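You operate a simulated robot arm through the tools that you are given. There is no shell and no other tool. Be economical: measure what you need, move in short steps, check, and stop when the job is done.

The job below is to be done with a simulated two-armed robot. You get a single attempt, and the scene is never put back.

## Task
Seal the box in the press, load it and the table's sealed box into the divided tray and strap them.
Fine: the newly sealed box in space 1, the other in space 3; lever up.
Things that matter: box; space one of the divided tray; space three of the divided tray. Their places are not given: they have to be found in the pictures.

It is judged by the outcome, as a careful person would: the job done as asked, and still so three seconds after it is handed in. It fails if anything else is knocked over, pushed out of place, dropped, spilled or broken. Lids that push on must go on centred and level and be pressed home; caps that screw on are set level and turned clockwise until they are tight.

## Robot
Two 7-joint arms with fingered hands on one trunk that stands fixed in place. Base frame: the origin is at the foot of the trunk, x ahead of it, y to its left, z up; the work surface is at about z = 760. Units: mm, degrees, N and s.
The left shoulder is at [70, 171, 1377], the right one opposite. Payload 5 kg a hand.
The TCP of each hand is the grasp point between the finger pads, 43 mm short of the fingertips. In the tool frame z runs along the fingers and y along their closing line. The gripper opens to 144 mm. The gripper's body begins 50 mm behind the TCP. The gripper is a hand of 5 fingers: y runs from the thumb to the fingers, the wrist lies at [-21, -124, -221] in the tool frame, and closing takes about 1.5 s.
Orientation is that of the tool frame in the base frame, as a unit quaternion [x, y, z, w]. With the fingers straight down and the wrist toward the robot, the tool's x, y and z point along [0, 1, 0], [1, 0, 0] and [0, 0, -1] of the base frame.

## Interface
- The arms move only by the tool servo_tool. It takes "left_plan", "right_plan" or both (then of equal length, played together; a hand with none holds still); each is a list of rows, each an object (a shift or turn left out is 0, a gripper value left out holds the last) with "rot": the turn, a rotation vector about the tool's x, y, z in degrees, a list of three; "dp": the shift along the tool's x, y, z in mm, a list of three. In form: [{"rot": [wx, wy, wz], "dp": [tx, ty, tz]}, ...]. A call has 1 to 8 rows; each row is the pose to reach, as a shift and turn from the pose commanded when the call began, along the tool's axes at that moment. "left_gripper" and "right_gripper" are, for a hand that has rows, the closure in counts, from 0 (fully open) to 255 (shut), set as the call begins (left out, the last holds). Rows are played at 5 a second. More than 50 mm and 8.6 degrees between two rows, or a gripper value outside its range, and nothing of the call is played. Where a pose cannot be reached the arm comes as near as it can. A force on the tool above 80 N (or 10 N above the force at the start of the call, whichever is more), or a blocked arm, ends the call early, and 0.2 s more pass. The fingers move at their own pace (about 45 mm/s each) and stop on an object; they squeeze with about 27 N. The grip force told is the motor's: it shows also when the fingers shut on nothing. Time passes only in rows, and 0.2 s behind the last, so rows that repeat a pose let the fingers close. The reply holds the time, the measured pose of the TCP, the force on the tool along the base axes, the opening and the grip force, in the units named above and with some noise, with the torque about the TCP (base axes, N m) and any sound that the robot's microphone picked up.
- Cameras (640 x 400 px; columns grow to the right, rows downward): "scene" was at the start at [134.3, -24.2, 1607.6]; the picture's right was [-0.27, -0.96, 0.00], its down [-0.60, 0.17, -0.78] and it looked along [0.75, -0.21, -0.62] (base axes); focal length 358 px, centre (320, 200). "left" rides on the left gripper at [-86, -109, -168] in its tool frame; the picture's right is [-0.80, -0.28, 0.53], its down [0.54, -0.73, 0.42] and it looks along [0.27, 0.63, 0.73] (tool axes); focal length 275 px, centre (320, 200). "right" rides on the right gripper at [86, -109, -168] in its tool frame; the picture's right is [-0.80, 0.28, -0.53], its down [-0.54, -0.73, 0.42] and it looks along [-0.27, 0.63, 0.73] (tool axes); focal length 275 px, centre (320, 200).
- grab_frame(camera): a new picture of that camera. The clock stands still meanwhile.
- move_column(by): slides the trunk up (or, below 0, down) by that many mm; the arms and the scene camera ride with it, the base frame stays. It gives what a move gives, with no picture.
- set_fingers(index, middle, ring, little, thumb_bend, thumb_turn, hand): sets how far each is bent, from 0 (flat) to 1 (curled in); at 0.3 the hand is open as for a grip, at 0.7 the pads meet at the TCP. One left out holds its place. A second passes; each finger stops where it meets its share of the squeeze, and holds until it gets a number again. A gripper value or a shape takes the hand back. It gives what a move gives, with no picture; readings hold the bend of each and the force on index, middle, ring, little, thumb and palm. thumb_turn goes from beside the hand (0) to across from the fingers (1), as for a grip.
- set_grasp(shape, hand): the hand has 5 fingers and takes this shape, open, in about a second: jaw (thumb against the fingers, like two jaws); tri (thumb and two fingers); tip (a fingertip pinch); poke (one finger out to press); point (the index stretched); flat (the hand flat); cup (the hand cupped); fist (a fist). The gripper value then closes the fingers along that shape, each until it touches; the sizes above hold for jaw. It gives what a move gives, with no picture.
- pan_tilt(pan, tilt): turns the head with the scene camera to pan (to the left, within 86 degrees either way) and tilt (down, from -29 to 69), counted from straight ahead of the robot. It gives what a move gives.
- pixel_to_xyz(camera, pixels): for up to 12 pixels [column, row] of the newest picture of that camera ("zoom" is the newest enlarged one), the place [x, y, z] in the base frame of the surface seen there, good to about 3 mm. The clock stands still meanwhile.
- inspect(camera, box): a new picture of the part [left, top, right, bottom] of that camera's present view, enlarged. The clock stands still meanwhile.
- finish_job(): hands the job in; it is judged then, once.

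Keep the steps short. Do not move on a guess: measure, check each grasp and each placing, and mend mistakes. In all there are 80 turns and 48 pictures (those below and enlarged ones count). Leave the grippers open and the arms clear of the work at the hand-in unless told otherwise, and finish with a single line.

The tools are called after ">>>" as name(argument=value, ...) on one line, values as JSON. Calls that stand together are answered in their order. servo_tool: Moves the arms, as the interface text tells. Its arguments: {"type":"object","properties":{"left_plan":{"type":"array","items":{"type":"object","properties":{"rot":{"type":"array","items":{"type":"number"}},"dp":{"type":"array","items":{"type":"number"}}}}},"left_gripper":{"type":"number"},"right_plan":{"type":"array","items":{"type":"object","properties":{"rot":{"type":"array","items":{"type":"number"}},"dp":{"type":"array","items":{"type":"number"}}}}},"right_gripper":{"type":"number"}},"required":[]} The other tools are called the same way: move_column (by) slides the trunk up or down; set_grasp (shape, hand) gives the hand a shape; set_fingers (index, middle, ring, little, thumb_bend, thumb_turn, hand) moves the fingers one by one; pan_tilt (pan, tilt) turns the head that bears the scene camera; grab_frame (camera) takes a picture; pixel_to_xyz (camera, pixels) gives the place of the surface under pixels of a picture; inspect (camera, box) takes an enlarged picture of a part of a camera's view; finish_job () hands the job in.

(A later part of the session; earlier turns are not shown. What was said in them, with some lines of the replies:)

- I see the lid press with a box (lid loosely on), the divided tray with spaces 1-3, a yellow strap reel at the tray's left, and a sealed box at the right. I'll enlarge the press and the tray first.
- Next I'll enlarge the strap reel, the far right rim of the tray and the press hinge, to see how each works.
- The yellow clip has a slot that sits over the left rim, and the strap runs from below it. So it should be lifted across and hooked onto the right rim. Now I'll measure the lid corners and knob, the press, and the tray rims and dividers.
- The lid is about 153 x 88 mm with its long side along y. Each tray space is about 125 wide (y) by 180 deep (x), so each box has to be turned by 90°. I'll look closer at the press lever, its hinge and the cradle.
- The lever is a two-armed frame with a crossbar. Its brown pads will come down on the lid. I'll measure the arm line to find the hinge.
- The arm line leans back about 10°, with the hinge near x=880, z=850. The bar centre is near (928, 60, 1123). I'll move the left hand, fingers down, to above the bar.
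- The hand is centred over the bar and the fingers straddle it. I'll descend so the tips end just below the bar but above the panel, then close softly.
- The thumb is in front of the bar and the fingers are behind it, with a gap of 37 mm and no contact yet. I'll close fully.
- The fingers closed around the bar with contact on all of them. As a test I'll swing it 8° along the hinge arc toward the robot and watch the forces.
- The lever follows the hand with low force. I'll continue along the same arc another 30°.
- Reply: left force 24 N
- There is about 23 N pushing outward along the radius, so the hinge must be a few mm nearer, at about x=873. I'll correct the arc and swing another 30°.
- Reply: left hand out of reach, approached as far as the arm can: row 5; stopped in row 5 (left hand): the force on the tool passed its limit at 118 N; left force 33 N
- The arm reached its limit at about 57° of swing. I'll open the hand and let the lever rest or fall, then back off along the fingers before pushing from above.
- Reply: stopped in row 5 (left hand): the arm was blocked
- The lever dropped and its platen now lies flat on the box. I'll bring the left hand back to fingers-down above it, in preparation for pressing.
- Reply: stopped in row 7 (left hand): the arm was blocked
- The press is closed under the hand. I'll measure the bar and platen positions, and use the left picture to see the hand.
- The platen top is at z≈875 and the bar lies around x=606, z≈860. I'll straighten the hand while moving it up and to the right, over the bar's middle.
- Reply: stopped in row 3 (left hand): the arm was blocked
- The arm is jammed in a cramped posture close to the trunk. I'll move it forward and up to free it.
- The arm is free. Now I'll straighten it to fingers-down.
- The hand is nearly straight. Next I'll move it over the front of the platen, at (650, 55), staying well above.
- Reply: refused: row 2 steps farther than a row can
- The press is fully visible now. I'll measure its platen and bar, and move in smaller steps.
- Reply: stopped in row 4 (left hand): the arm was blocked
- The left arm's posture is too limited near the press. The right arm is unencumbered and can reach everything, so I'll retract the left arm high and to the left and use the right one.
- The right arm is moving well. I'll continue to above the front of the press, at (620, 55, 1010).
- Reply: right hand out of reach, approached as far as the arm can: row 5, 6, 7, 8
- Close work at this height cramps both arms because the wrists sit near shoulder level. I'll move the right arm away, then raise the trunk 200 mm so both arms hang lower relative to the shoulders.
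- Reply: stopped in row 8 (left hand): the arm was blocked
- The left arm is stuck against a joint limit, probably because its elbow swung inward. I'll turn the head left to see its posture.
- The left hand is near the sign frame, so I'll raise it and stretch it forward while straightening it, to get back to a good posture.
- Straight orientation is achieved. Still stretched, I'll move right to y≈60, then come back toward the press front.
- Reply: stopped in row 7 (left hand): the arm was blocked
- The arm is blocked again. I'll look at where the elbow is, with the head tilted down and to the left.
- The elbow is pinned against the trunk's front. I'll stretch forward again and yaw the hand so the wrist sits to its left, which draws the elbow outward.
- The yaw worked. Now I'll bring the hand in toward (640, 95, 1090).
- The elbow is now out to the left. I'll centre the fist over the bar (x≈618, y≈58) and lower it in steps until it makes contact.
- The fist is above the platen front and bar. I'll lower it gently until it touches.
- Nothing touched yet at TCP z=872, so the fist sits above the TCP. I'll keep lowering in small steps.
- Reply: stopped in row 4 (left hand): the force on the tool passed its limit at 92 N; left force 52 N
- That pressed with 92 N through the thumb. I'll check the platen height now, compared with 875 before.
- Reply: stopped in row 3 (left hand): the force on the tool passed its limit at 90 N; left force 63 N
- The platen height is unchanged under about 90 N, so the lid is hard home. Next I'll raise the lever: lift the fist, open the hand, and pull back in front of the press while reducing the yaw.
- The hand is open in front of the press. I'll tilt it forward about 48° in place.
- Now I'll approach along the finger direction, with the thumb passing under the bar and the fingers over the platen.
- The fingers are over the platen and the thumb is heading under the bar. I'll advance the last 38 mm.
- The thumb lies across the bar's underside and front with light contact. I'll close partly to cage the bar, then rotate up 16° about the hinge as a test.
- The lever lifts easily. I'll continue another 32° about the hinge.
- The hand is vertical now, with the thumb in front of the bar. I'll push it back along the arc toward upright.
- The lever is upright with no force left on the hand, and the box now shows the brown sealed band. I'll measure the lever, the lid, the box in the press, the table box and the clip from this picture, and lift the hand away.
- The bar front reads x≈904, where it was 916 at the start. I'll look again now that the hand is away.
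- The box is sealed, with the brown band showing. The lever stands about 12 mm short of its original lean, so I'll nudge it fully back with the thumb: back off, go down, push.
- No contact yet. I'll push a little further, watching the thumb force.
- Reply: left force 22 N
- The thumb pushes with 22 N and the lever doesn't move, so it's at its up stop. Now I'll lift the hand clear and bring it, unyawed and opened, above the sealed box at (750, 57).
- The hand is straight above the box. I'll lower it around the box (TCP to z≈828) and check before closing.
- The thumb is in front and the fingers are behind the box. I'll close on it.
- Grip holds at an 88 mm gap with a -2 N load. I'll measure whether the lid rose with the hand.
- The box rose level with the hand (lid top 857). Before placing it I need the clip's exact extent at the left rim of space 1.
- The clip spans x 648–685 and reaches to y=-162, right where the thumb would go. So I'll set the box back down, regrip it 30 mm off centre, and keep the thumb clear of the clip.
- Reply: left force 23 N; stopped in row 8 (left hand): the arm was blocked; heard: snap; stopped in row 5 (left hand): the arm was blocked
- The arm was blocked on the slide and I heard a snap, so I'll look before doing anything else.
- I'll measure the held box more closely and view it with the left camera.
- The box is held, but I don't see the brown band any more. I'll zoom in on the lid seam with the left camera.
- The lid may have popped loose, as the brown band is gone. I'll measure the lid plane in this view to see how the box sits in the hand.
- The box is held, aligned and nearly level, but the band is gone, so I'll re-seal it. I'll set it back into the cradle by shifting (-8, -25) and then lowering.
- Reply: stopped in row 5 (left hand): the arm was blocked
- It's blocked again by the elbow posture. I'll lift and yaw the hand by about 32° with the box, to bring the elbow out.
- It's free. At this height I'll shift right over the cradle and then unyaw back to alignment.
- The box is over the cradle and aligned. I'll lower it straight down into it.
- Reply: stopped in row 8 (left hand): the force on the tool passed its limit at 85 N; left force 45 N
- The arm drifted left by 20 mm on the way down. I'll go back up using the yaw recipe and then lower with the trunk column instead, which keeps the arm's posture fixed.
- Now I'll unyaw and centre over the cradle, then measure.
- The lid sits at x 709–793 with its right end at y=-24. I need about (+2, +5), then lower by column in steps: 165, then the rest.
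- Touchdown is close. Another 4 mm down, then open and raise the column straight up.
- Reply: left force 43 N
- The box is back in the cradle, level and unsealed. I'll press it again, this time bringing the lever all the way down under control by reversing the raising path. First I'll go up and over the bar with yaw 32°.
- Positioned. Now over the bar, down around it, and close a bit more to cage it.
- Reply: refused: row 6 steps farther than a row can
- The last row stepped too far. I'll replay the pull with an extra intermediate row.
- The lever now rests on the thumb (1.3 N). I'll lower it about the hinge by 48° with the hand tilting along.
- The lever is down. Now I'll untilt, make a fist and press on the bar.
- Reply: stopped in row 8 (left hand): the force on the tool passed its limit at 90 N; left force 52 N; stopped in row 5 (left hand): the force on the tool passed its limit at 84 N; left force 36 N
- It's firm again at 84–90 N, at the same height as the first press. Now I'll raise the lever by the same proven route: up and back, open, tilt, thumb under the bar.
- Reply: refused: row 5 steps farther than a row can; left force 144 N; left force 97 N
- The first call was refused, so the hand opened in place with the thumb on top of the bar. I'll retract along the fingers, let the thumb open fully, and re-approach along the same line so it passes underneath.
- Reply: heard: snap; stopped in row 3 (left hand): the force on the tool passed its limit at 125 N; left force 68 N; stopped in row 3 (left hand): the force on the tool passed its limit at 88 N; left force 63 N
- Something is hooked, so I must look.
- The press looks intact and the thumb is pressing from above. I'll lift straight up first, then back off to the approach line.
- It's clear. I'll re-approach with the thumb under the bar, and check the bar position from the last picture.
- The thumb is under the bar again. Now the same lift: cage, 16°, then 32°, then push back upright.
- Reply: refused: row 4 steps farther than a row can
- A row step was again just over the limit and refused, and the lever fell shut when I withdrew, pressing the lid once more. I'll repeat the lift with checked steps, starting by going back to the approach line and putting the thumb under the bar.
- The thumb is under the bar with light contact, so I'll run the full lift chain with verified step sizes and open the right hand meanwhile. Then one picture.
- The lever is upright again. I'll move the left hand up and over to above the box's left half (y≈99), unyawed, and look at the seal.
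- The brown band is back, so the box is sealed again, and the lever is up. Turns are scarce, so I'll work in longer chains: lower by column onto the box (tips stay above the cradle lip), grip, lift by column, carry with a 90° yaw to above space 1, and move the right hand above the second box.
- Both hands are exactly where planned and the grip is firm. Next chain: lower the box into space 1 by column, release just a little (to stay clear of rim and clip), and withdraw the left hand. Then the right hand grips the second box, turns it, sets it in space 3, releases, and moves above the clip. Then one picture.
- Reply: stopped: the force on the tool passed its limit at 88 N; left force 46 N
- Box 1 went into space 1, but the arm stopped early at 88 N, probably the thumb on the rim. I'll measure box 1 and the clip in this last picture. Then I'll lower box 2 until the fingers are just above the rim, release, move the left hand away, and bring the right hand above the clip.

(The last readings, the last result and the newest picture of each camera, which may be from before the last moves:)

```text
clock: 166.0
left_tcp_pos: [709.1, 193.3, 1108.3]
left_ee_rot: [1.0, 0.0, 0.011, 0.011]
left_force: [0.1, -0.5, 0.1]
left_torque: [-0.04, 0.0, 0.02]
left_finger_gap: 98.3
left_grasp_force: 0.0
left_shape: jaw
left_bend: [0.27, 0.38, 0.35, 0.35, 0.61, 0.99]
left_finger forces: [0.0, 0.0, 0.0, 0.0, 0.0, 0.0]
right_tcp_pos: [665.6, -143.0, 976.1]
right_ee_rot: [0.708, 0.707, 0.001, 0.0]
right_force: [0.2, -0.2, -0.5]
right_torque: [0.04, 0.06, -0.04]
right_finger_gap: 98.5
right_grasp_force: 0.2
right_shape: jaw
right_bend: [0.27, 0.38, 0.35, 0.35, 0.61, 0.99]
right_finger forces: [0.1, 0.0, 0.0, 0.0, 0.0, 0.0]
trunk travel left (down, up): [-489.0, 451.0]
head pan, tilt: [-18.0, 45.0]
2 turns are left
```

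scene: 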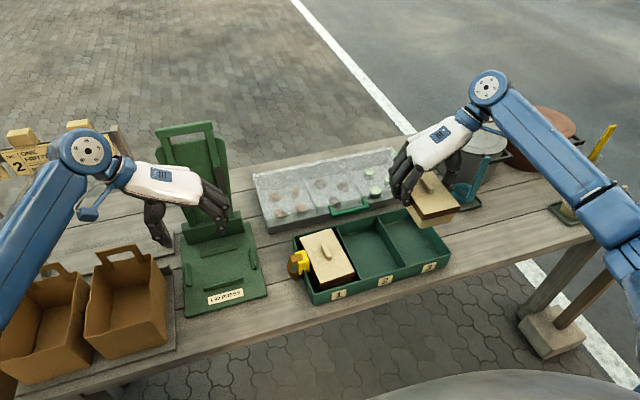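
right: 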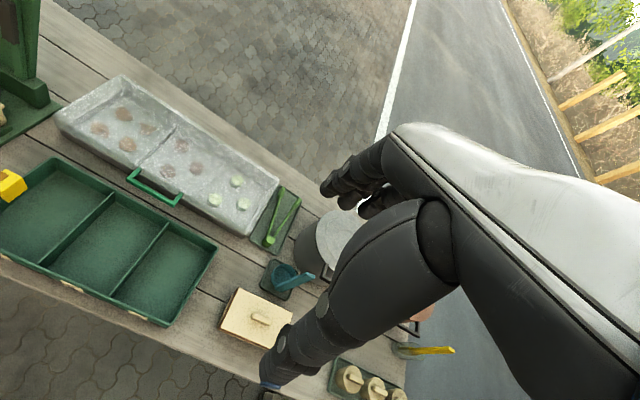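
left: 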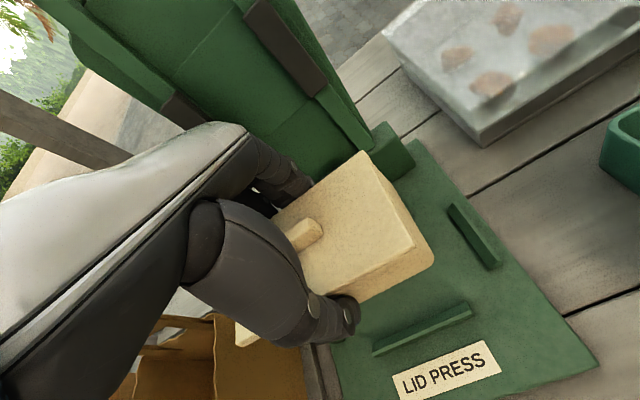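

Box 1 lies level in space 1 (lid 828) and the lever bar is at x=917, fully up. Now I'll grip the clip (x 648–685, y≈-147.5, top 853) with the tips above the lids, lift it, carry it 390 mm across to the right rim and seat it.

>>> servo_tool(right_plan=[{"dp": [-4, 0.5, 35]}, {"dp": [-4, 0.5, 65]}, {"dp": [-4, 0.5, 88]}, {"dp": [-4, 0.5, 103]}, {"dp": [-4, 0.5, 103]}])

>>> servo_tool(right_plan=[{"dp": [0, 0, 0]}, {"dp": [0, 0, 0]}, {"dp": [0, 0, 0]}, {"dp": [0, 0, 0]}, {"dp": [0, 0, 0]}, {"dp": [0, 0, 0]}, {"dp": [0, 0, 0]}, {"dp": [0, 0, 0]}], right_gripper=255)

>>> servo_tool(right_plan=[{"dp": [0, 0, -10]}, {"dp": [0, 0, -25]}, {"dp": [0, 0, -45]}, {"dp": [0, 0, -68]}, {"dp": [0, 0, -90]}, {"dp": [0, 0, -90]}])

>>> servo_tool(right_plan=[{"dp": [-25, 0, 0]}, {"dp": [-55, 0, 0]}, {"dp": [-85, 0, 0]}, {"dp": [-115, 0, 0]}, {"dp": [-145, 0, 0]}, {"dp": [-175, 0, 0]}, {"dp": [-205, 0, 0]}, {"dp": [-235, 0, 0]}])

>>> servo_tool(right_plan=[{"dp": [-30, 0, 0]}, {"dp": [-60, 0, 0]}, {"dp": [-90, 0, 0]}, {"dp": [-120, 0, 0]}, {"dp": [-145, 0, 0]}, {"dp": [-155.5, 0, 0]}, {"dp": [-155.5, 0, 0]}])

>>> servo_tool(right_plan=[{"dp": [0, 0, 25]}, {"dp": [0, 0, 45]}, {"dp": [0, 0, 60]}, {"dp": [0, 0, 72]}, {"dp": [0, 0, 80]}, {"dp": [0, 0, 86]}, {"dp": [0, 0, 91]}, {"dp": [0, 0, 94]}])

```text
clock: 167.2
left_tcp_pos: [709.0, 192.9, 1108.1]
left_ee_rot: [1.0, 0.0, 0.012, 0.01]
left_force: [0.3, 0.1, 0.4]
left_torque: [-0.03, 0.01, -0.01]
left_finger_gap: 98.6
left_grasp_force: 0.0
left_shape: jaw
left_bend: [0.27, 0.38, 0.35, 0.35, 0.61, 0.99]
left_finger forces: [0.0, 0.1, 0.1, 0.1, 0.0, 0.0]
right_tcp_pos: [665.7, -147.9, 874.2]
right_ee_rot: [0.707, 0.707, 0.0, 0.001]
right_force: [-0.6, 0.5, 0.0]
right_torque: [-0.02, -0.01, 0.0]
right_finger_gap: 98.6
right_grasp_force: 0.0
right_shape: jaw
right_bend: [0.27, 0.38, 0.35, 0.35, 0.61, 0.99]
right_finger forces: [0.0, 0.0, 0.0, 0.0, 0.0, 0.1]
trunk travel left (down, up): [-489.0, 451.0]
head pan, tilt: [-18.0, 45.0]
```

```text
clock: 169.0
left_tcp_pos: [708.3, 191.5, 1109.4]
left_ee_rot: [1.0, 0.0, 0.011, 0.01]
left_force: [0.5, 0.0, -0.9]
left_torque: [0.0, 0.0, 0.01]
left_finger_gap: 98.4
left_grasp_force: 0.1
left_shape: jaw
left_bend: [0.27, 0.38, 0.35, 0.35, 0.61, 0.99]
left_finger forces: [0.0, 0.0, 0.0, 0.0, 0.0, 0.0]
right_tcp_pos: [666.0, -146.9, 874.0]
right_ee_rot: [0.707, 0.707, 0.001, -0.001]
right_force: [0.3, 0.0, 0.4]
right_torque: [0.01, 0.0, 0.01]
right_finger_gap: 35.1
right_grasp_force: 27.3
right_shape: jaw
right_bend: [0.73, 0.56, 0.6, 0.57, 0.75, 1.0]
right_finger forces: [14.8, 8.4, 0.0, 0.0, 22.9, 0.0]
trunk travel left (down, up): [-489.0, 451.0]
head pan, tilt: [-18.0, 45.0]
```

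```text
clock: 170.4
left_tcp_pos: [708.6, 192.0, 1107.7]
left_ee_rot: [1.0, 0.001, 0.012, 0.011]
left_force: [-0.3, -0.2, -0.7]
left_torque: [-0.03, 0.01, -0.02]
left_finger_gap: 98.5
left_grasp_force: 0.1
left_shape: jaw
left_bend: [0.27, 0.38, 0.35, 0.35, 0.61, 0.99]
left_finger forces: [0.1, 0.1, 0.0, 0.1, 0.1, 0.0]
right_tcp_pos: [668.3, -149.0, 964.1]
right_ee_rot: [0.707, 0.707, 0.001, 0.001]
right_force: [-0.2, -0.6, 0.6]
right_torque: [0.03, 0.01, 0.02]
right_finger_gap: 35.3
right_grasp_force: 27.4
right_shape: jaw
right_bend: [0.73, 0.56, 0.6, 0.57, 0.75, 1.0]
right_finger forces: [14.6, 8.2, 0.1, 0.1, 22.9, 0.0]
trunk travel left (down, up): [-489.0, 451.0]
head pan, tilt: [-18.0, 45.0]
```

```text
clock: 172.2
left_tcp_pos: [708.4, 192.4, 1108.7]
left_ee_rot: [1.0, 0.0, 0.011, 0.01]
left_force: [0.2, -0.3, 0.0]
left_torque: [0.06, 0.0, -0.01]
left_finger_gap: 98.5
left_grasp_force: 0.0
left_shape: jaw
left_bend: [0.27, 0.38, 0.35, 0.35, 0.61, 0.99]
left_finger forces: [0.0, 0.1, 0.1, 0.0, 0.1, 0.0]
right_tcp_pos: [668.7, -384.4, 963.4]
right_ee_rot: [0.706, 0.708, 0.001, 0.001]
right_force: [0.6, 0.6, -0.4]
right_torque: [0.0, 0.02, 0.01]
right_finger_gap: 35.0
right_grasp_force: 26.8
right_shape: jaw
right_bend: [0.73, 0.56, 0.6, 0.57, 0.75, 1.0]
right_finger forces: [14.6, 8.3, 0.0, 0.0, 22.9, 0.0]
trunk travel left (down, up): [-489.0, 451.0]
head pan, tilt: [-18.0, 45.0]
```

```text
clock: 173.8
left_tcp_pos: [708.4, 193.1, 1108.0]
left_ee_rot: [1.0, 0.0, 0.011, 0.011]
left_force: [-0.4, -0.2, -0.2]
left_torque: [0.0, 0.02, -0.02]
left_finger_gap: 98.3
left_grasp_force: 0.1
left_shape: jaw
left_bend: [0.27, 0.38, 0.35, 0.35, 0.61, 0.99]
left_finger forces: [0.0, 0.0, 0.0, 0.1, 0.0, 0.0]
right_tcp_pos: [668.5, -537.4, 964.2]
right_ee_rot: [0.707, 0.707, 0.0, 0.001]
right_force: [-0.2, 0.0, -0.2]
right_torque: [0.0, -0.01, -0.01]
right_finger_gap: 34.9
right_grasp_force: 27.2
right_shape: jaw
right_bend: [0.73, 0.56, 0.6, 0.57, 0.75, 1.0]
right_finger forces: [14.6, 8.2, 0.0, 0.0, 22.9, 0.1]
trunk travel left (down, up): [-489.0, 451.0]
head pan, tilt: [-18.0, 45.0]
```

```text
clock: 175.6
left_tcp_pos: [707.0, 193.6, 1109.6]
left_ee_rot: [1.0, 0.0, 0.013, 0.011]
left_force: [0.2, 0.3, 0.5]
left_torque: [-0.02, 0.02, -0.02]
left_finger_gap: 98.8
left_grasp_force: 0.1
left_shape: jaw
left_bend: [0.27, 0.38, 0.35, 0.35, 0.61, 0.99]
left_finger forces: [0.0, 0.0, 0.1, 0.0, 0.0, 0.0]
right_tcp_pos: [666.4, -536.5, 872.3]
right_ee_rot: [0.707, 0.707, 0.001, 0.002]
right_force: [-3.0, -2.6, 14.3]
right_torque: [-0.18, -0.08, 0.01]
right_finger_gap: 35.5
right_grasp_force: 27.1
right_shape: jaw
right_bend: [0.73, 0.56, 0.6, 0.57, 0.75, 1.0]
right_finger forces: [14.0, 10.7, 0.1, 0.1, 27.1, 0.0]
trunk travel left (down, up): [-489.0, 451.0]
head pan, tilt: [-18.0, 45.0]
1 turns are left
```

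The clip is on the right rim at its original seating height, with 14 N of contact. Last turn: press a touch more, open, withdraw both hands, and hand in.

>>> servo_tool(right_plan=[{"dp": [0, 0, 3]}, {"dp": [0, 0, 5]}, {"dp": [0, 0, 5]}, {"dp": [0, 0, 0]}])

>>> servo_tool(right_plan=[{"dp": [0, 0, 0]}, {"dp": [0, 0, 0]}, {"dp": [0, 0, 0]}, {"dp": [0, 0, 0]}, {"dp": [0, 0, 0]}, {"dp": [0, 0, -20]}, {"dp": [0, 0, -60]}, {"dp": [0, 0, -105]}], right_gripper=60)

>>> servo_tool(right_plan=[{"dp": [-10, 0, -40]}, {"dp": [-30, 0, -80]}, {"dp": [-60, 0, -110]}, {"dp": [-60, 0, -110]}], right_gripper=0, left_plan=[{"dp": [0, 0, -10]}, {"dp": [0, 0, -20]}, {"dp": [0, 0, -30]}, {"dp": [0, 0, -30]}], left_gripper=0)

>>> finish_job()

```text
clock: 176.6
left_tcp_pos: [707.2, 193.3, 1109.4]
left_ee_rot: [1.0, 0.0, 0.012, 0.01]
left_force: [0.1, 0.4, -0.2]
left_torque: [-0.01, 0.02, 0.0]
left_finger_gap: 98.7
left_grasp_force: 0.1
left_shape: jaw
left_bend: [0.27, 0.38, 0.35, 0.35, 0.61, 0.99]
left_finger forces: [0.0, 0.1, 0.0, 0.0, 0.0, 0.0]
right_tcp_pos: [666.0, -536.9, 870.8]
right_ee_rot: [0.706, 0.708, 0.0, 0.001]
right_force: [0.4, 2.8, 22.9]
right_torque: [-0.01, -0.11, 0.04]
right_finger_gap: 37.5
right_grasp_force: 26.9
right_shape: jaw
right_bend: [0.74, 0.56, 0.6, 0.57, 0.75, 1.0]
right_finger forces: [17.1, 10.5, 0.0, 0.0, 27.5, 0.0]
trunk travel left (down, up): [-489.0, 451.0]
head pan, tilt: [-18.0, 45.0]
```

```text
clock: 178.4
left_tcp_pos: [708.8, 193.0, 1109.1]
left_ee_rot: [1.0, 0.0, 0.01, 0.01]
left_force: [0.6, -0.2, -0.3]
left_torque: [-0.02, -0.03, 0.03]
left_finger_gap: 98.5
left_grasp_force: 0.0
left_shape: jaw
left_bend: [0.27, 0.38, 0.35, 0.35, 0.61, 0.99]
left_finger forces: [0.0, 0.0, 0.1, 0.0, 0.0, 0.0]
right_tcp_pos: [666.9, -535.6, 973.7]
right_ee_rot: [0.707, 0.708, 0.0, 0.0]
right_force: [-0.4, -0.1, 0.8]
right_torque: [-0.02, -0.02, 0.0]
right_finger_gap: 110.2
right_grasp_force: 0.1
right_shape: jaw
right_bend: [0.26, 0.35, 0.33, 0.34, 0.55, 0.99]
right_finger forces: [0.1, 0.0, 0.1, 0.0, 0.1, 0.1]
trunk travel left (down, up): [-489.0, 451.0]
head pan, tilt: [-18.0, 45.0]
```

```text
clock: 179.4
left_tcp_pos: [706.9, 194.5, 1136.9]
left_ee_rot: [1.0, 0.0, 0.011, 0.011]
left_force: [0.5, 0.3, 1.0]
left_torque: [-0.02, 0.02, -0.01]
left_finger_gap: 143.6
left_grasp_force: 0.0
left_shape: jaw
left_bend: [0.3, 0.3, 0.3, 0.3, 0.3, 0.98]
left_finger forces: [0.0, 0.0, 0.0, 0.0, 0.0, 0.0]
right_tcp_pos: [669.0, -598.9, 1086.3]
right_ee_rot: [0.707, 0.707, 0.001, 0.0]
right_force: [-0.3, 0.5, 0.1]
right_torque: [0.0, 0.01, 0.03]
right_finger_gap: 143.8
right_grasp_force: 0.0
right_shape: jaw
right_bend: [0.3, 0.3, 0.3, 0.3, 0.3, 0.98]
right_finger forces: [0.0, 0.0, 0.0, 0.1, 0.1, 0.1]
trunk travel left (down, up): [-489.0, 451.0]
head pan, tilt: [-18.0, 45.0]
```

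```text
The job is handed in.
```

Handed in: sealed box in space 1 (re-pressed after its lid popped off once), lever up, both boxes released about 20 mm above the tray floor; box 2 in space 3 and the strap clip on the right rim were placed without a final picture.
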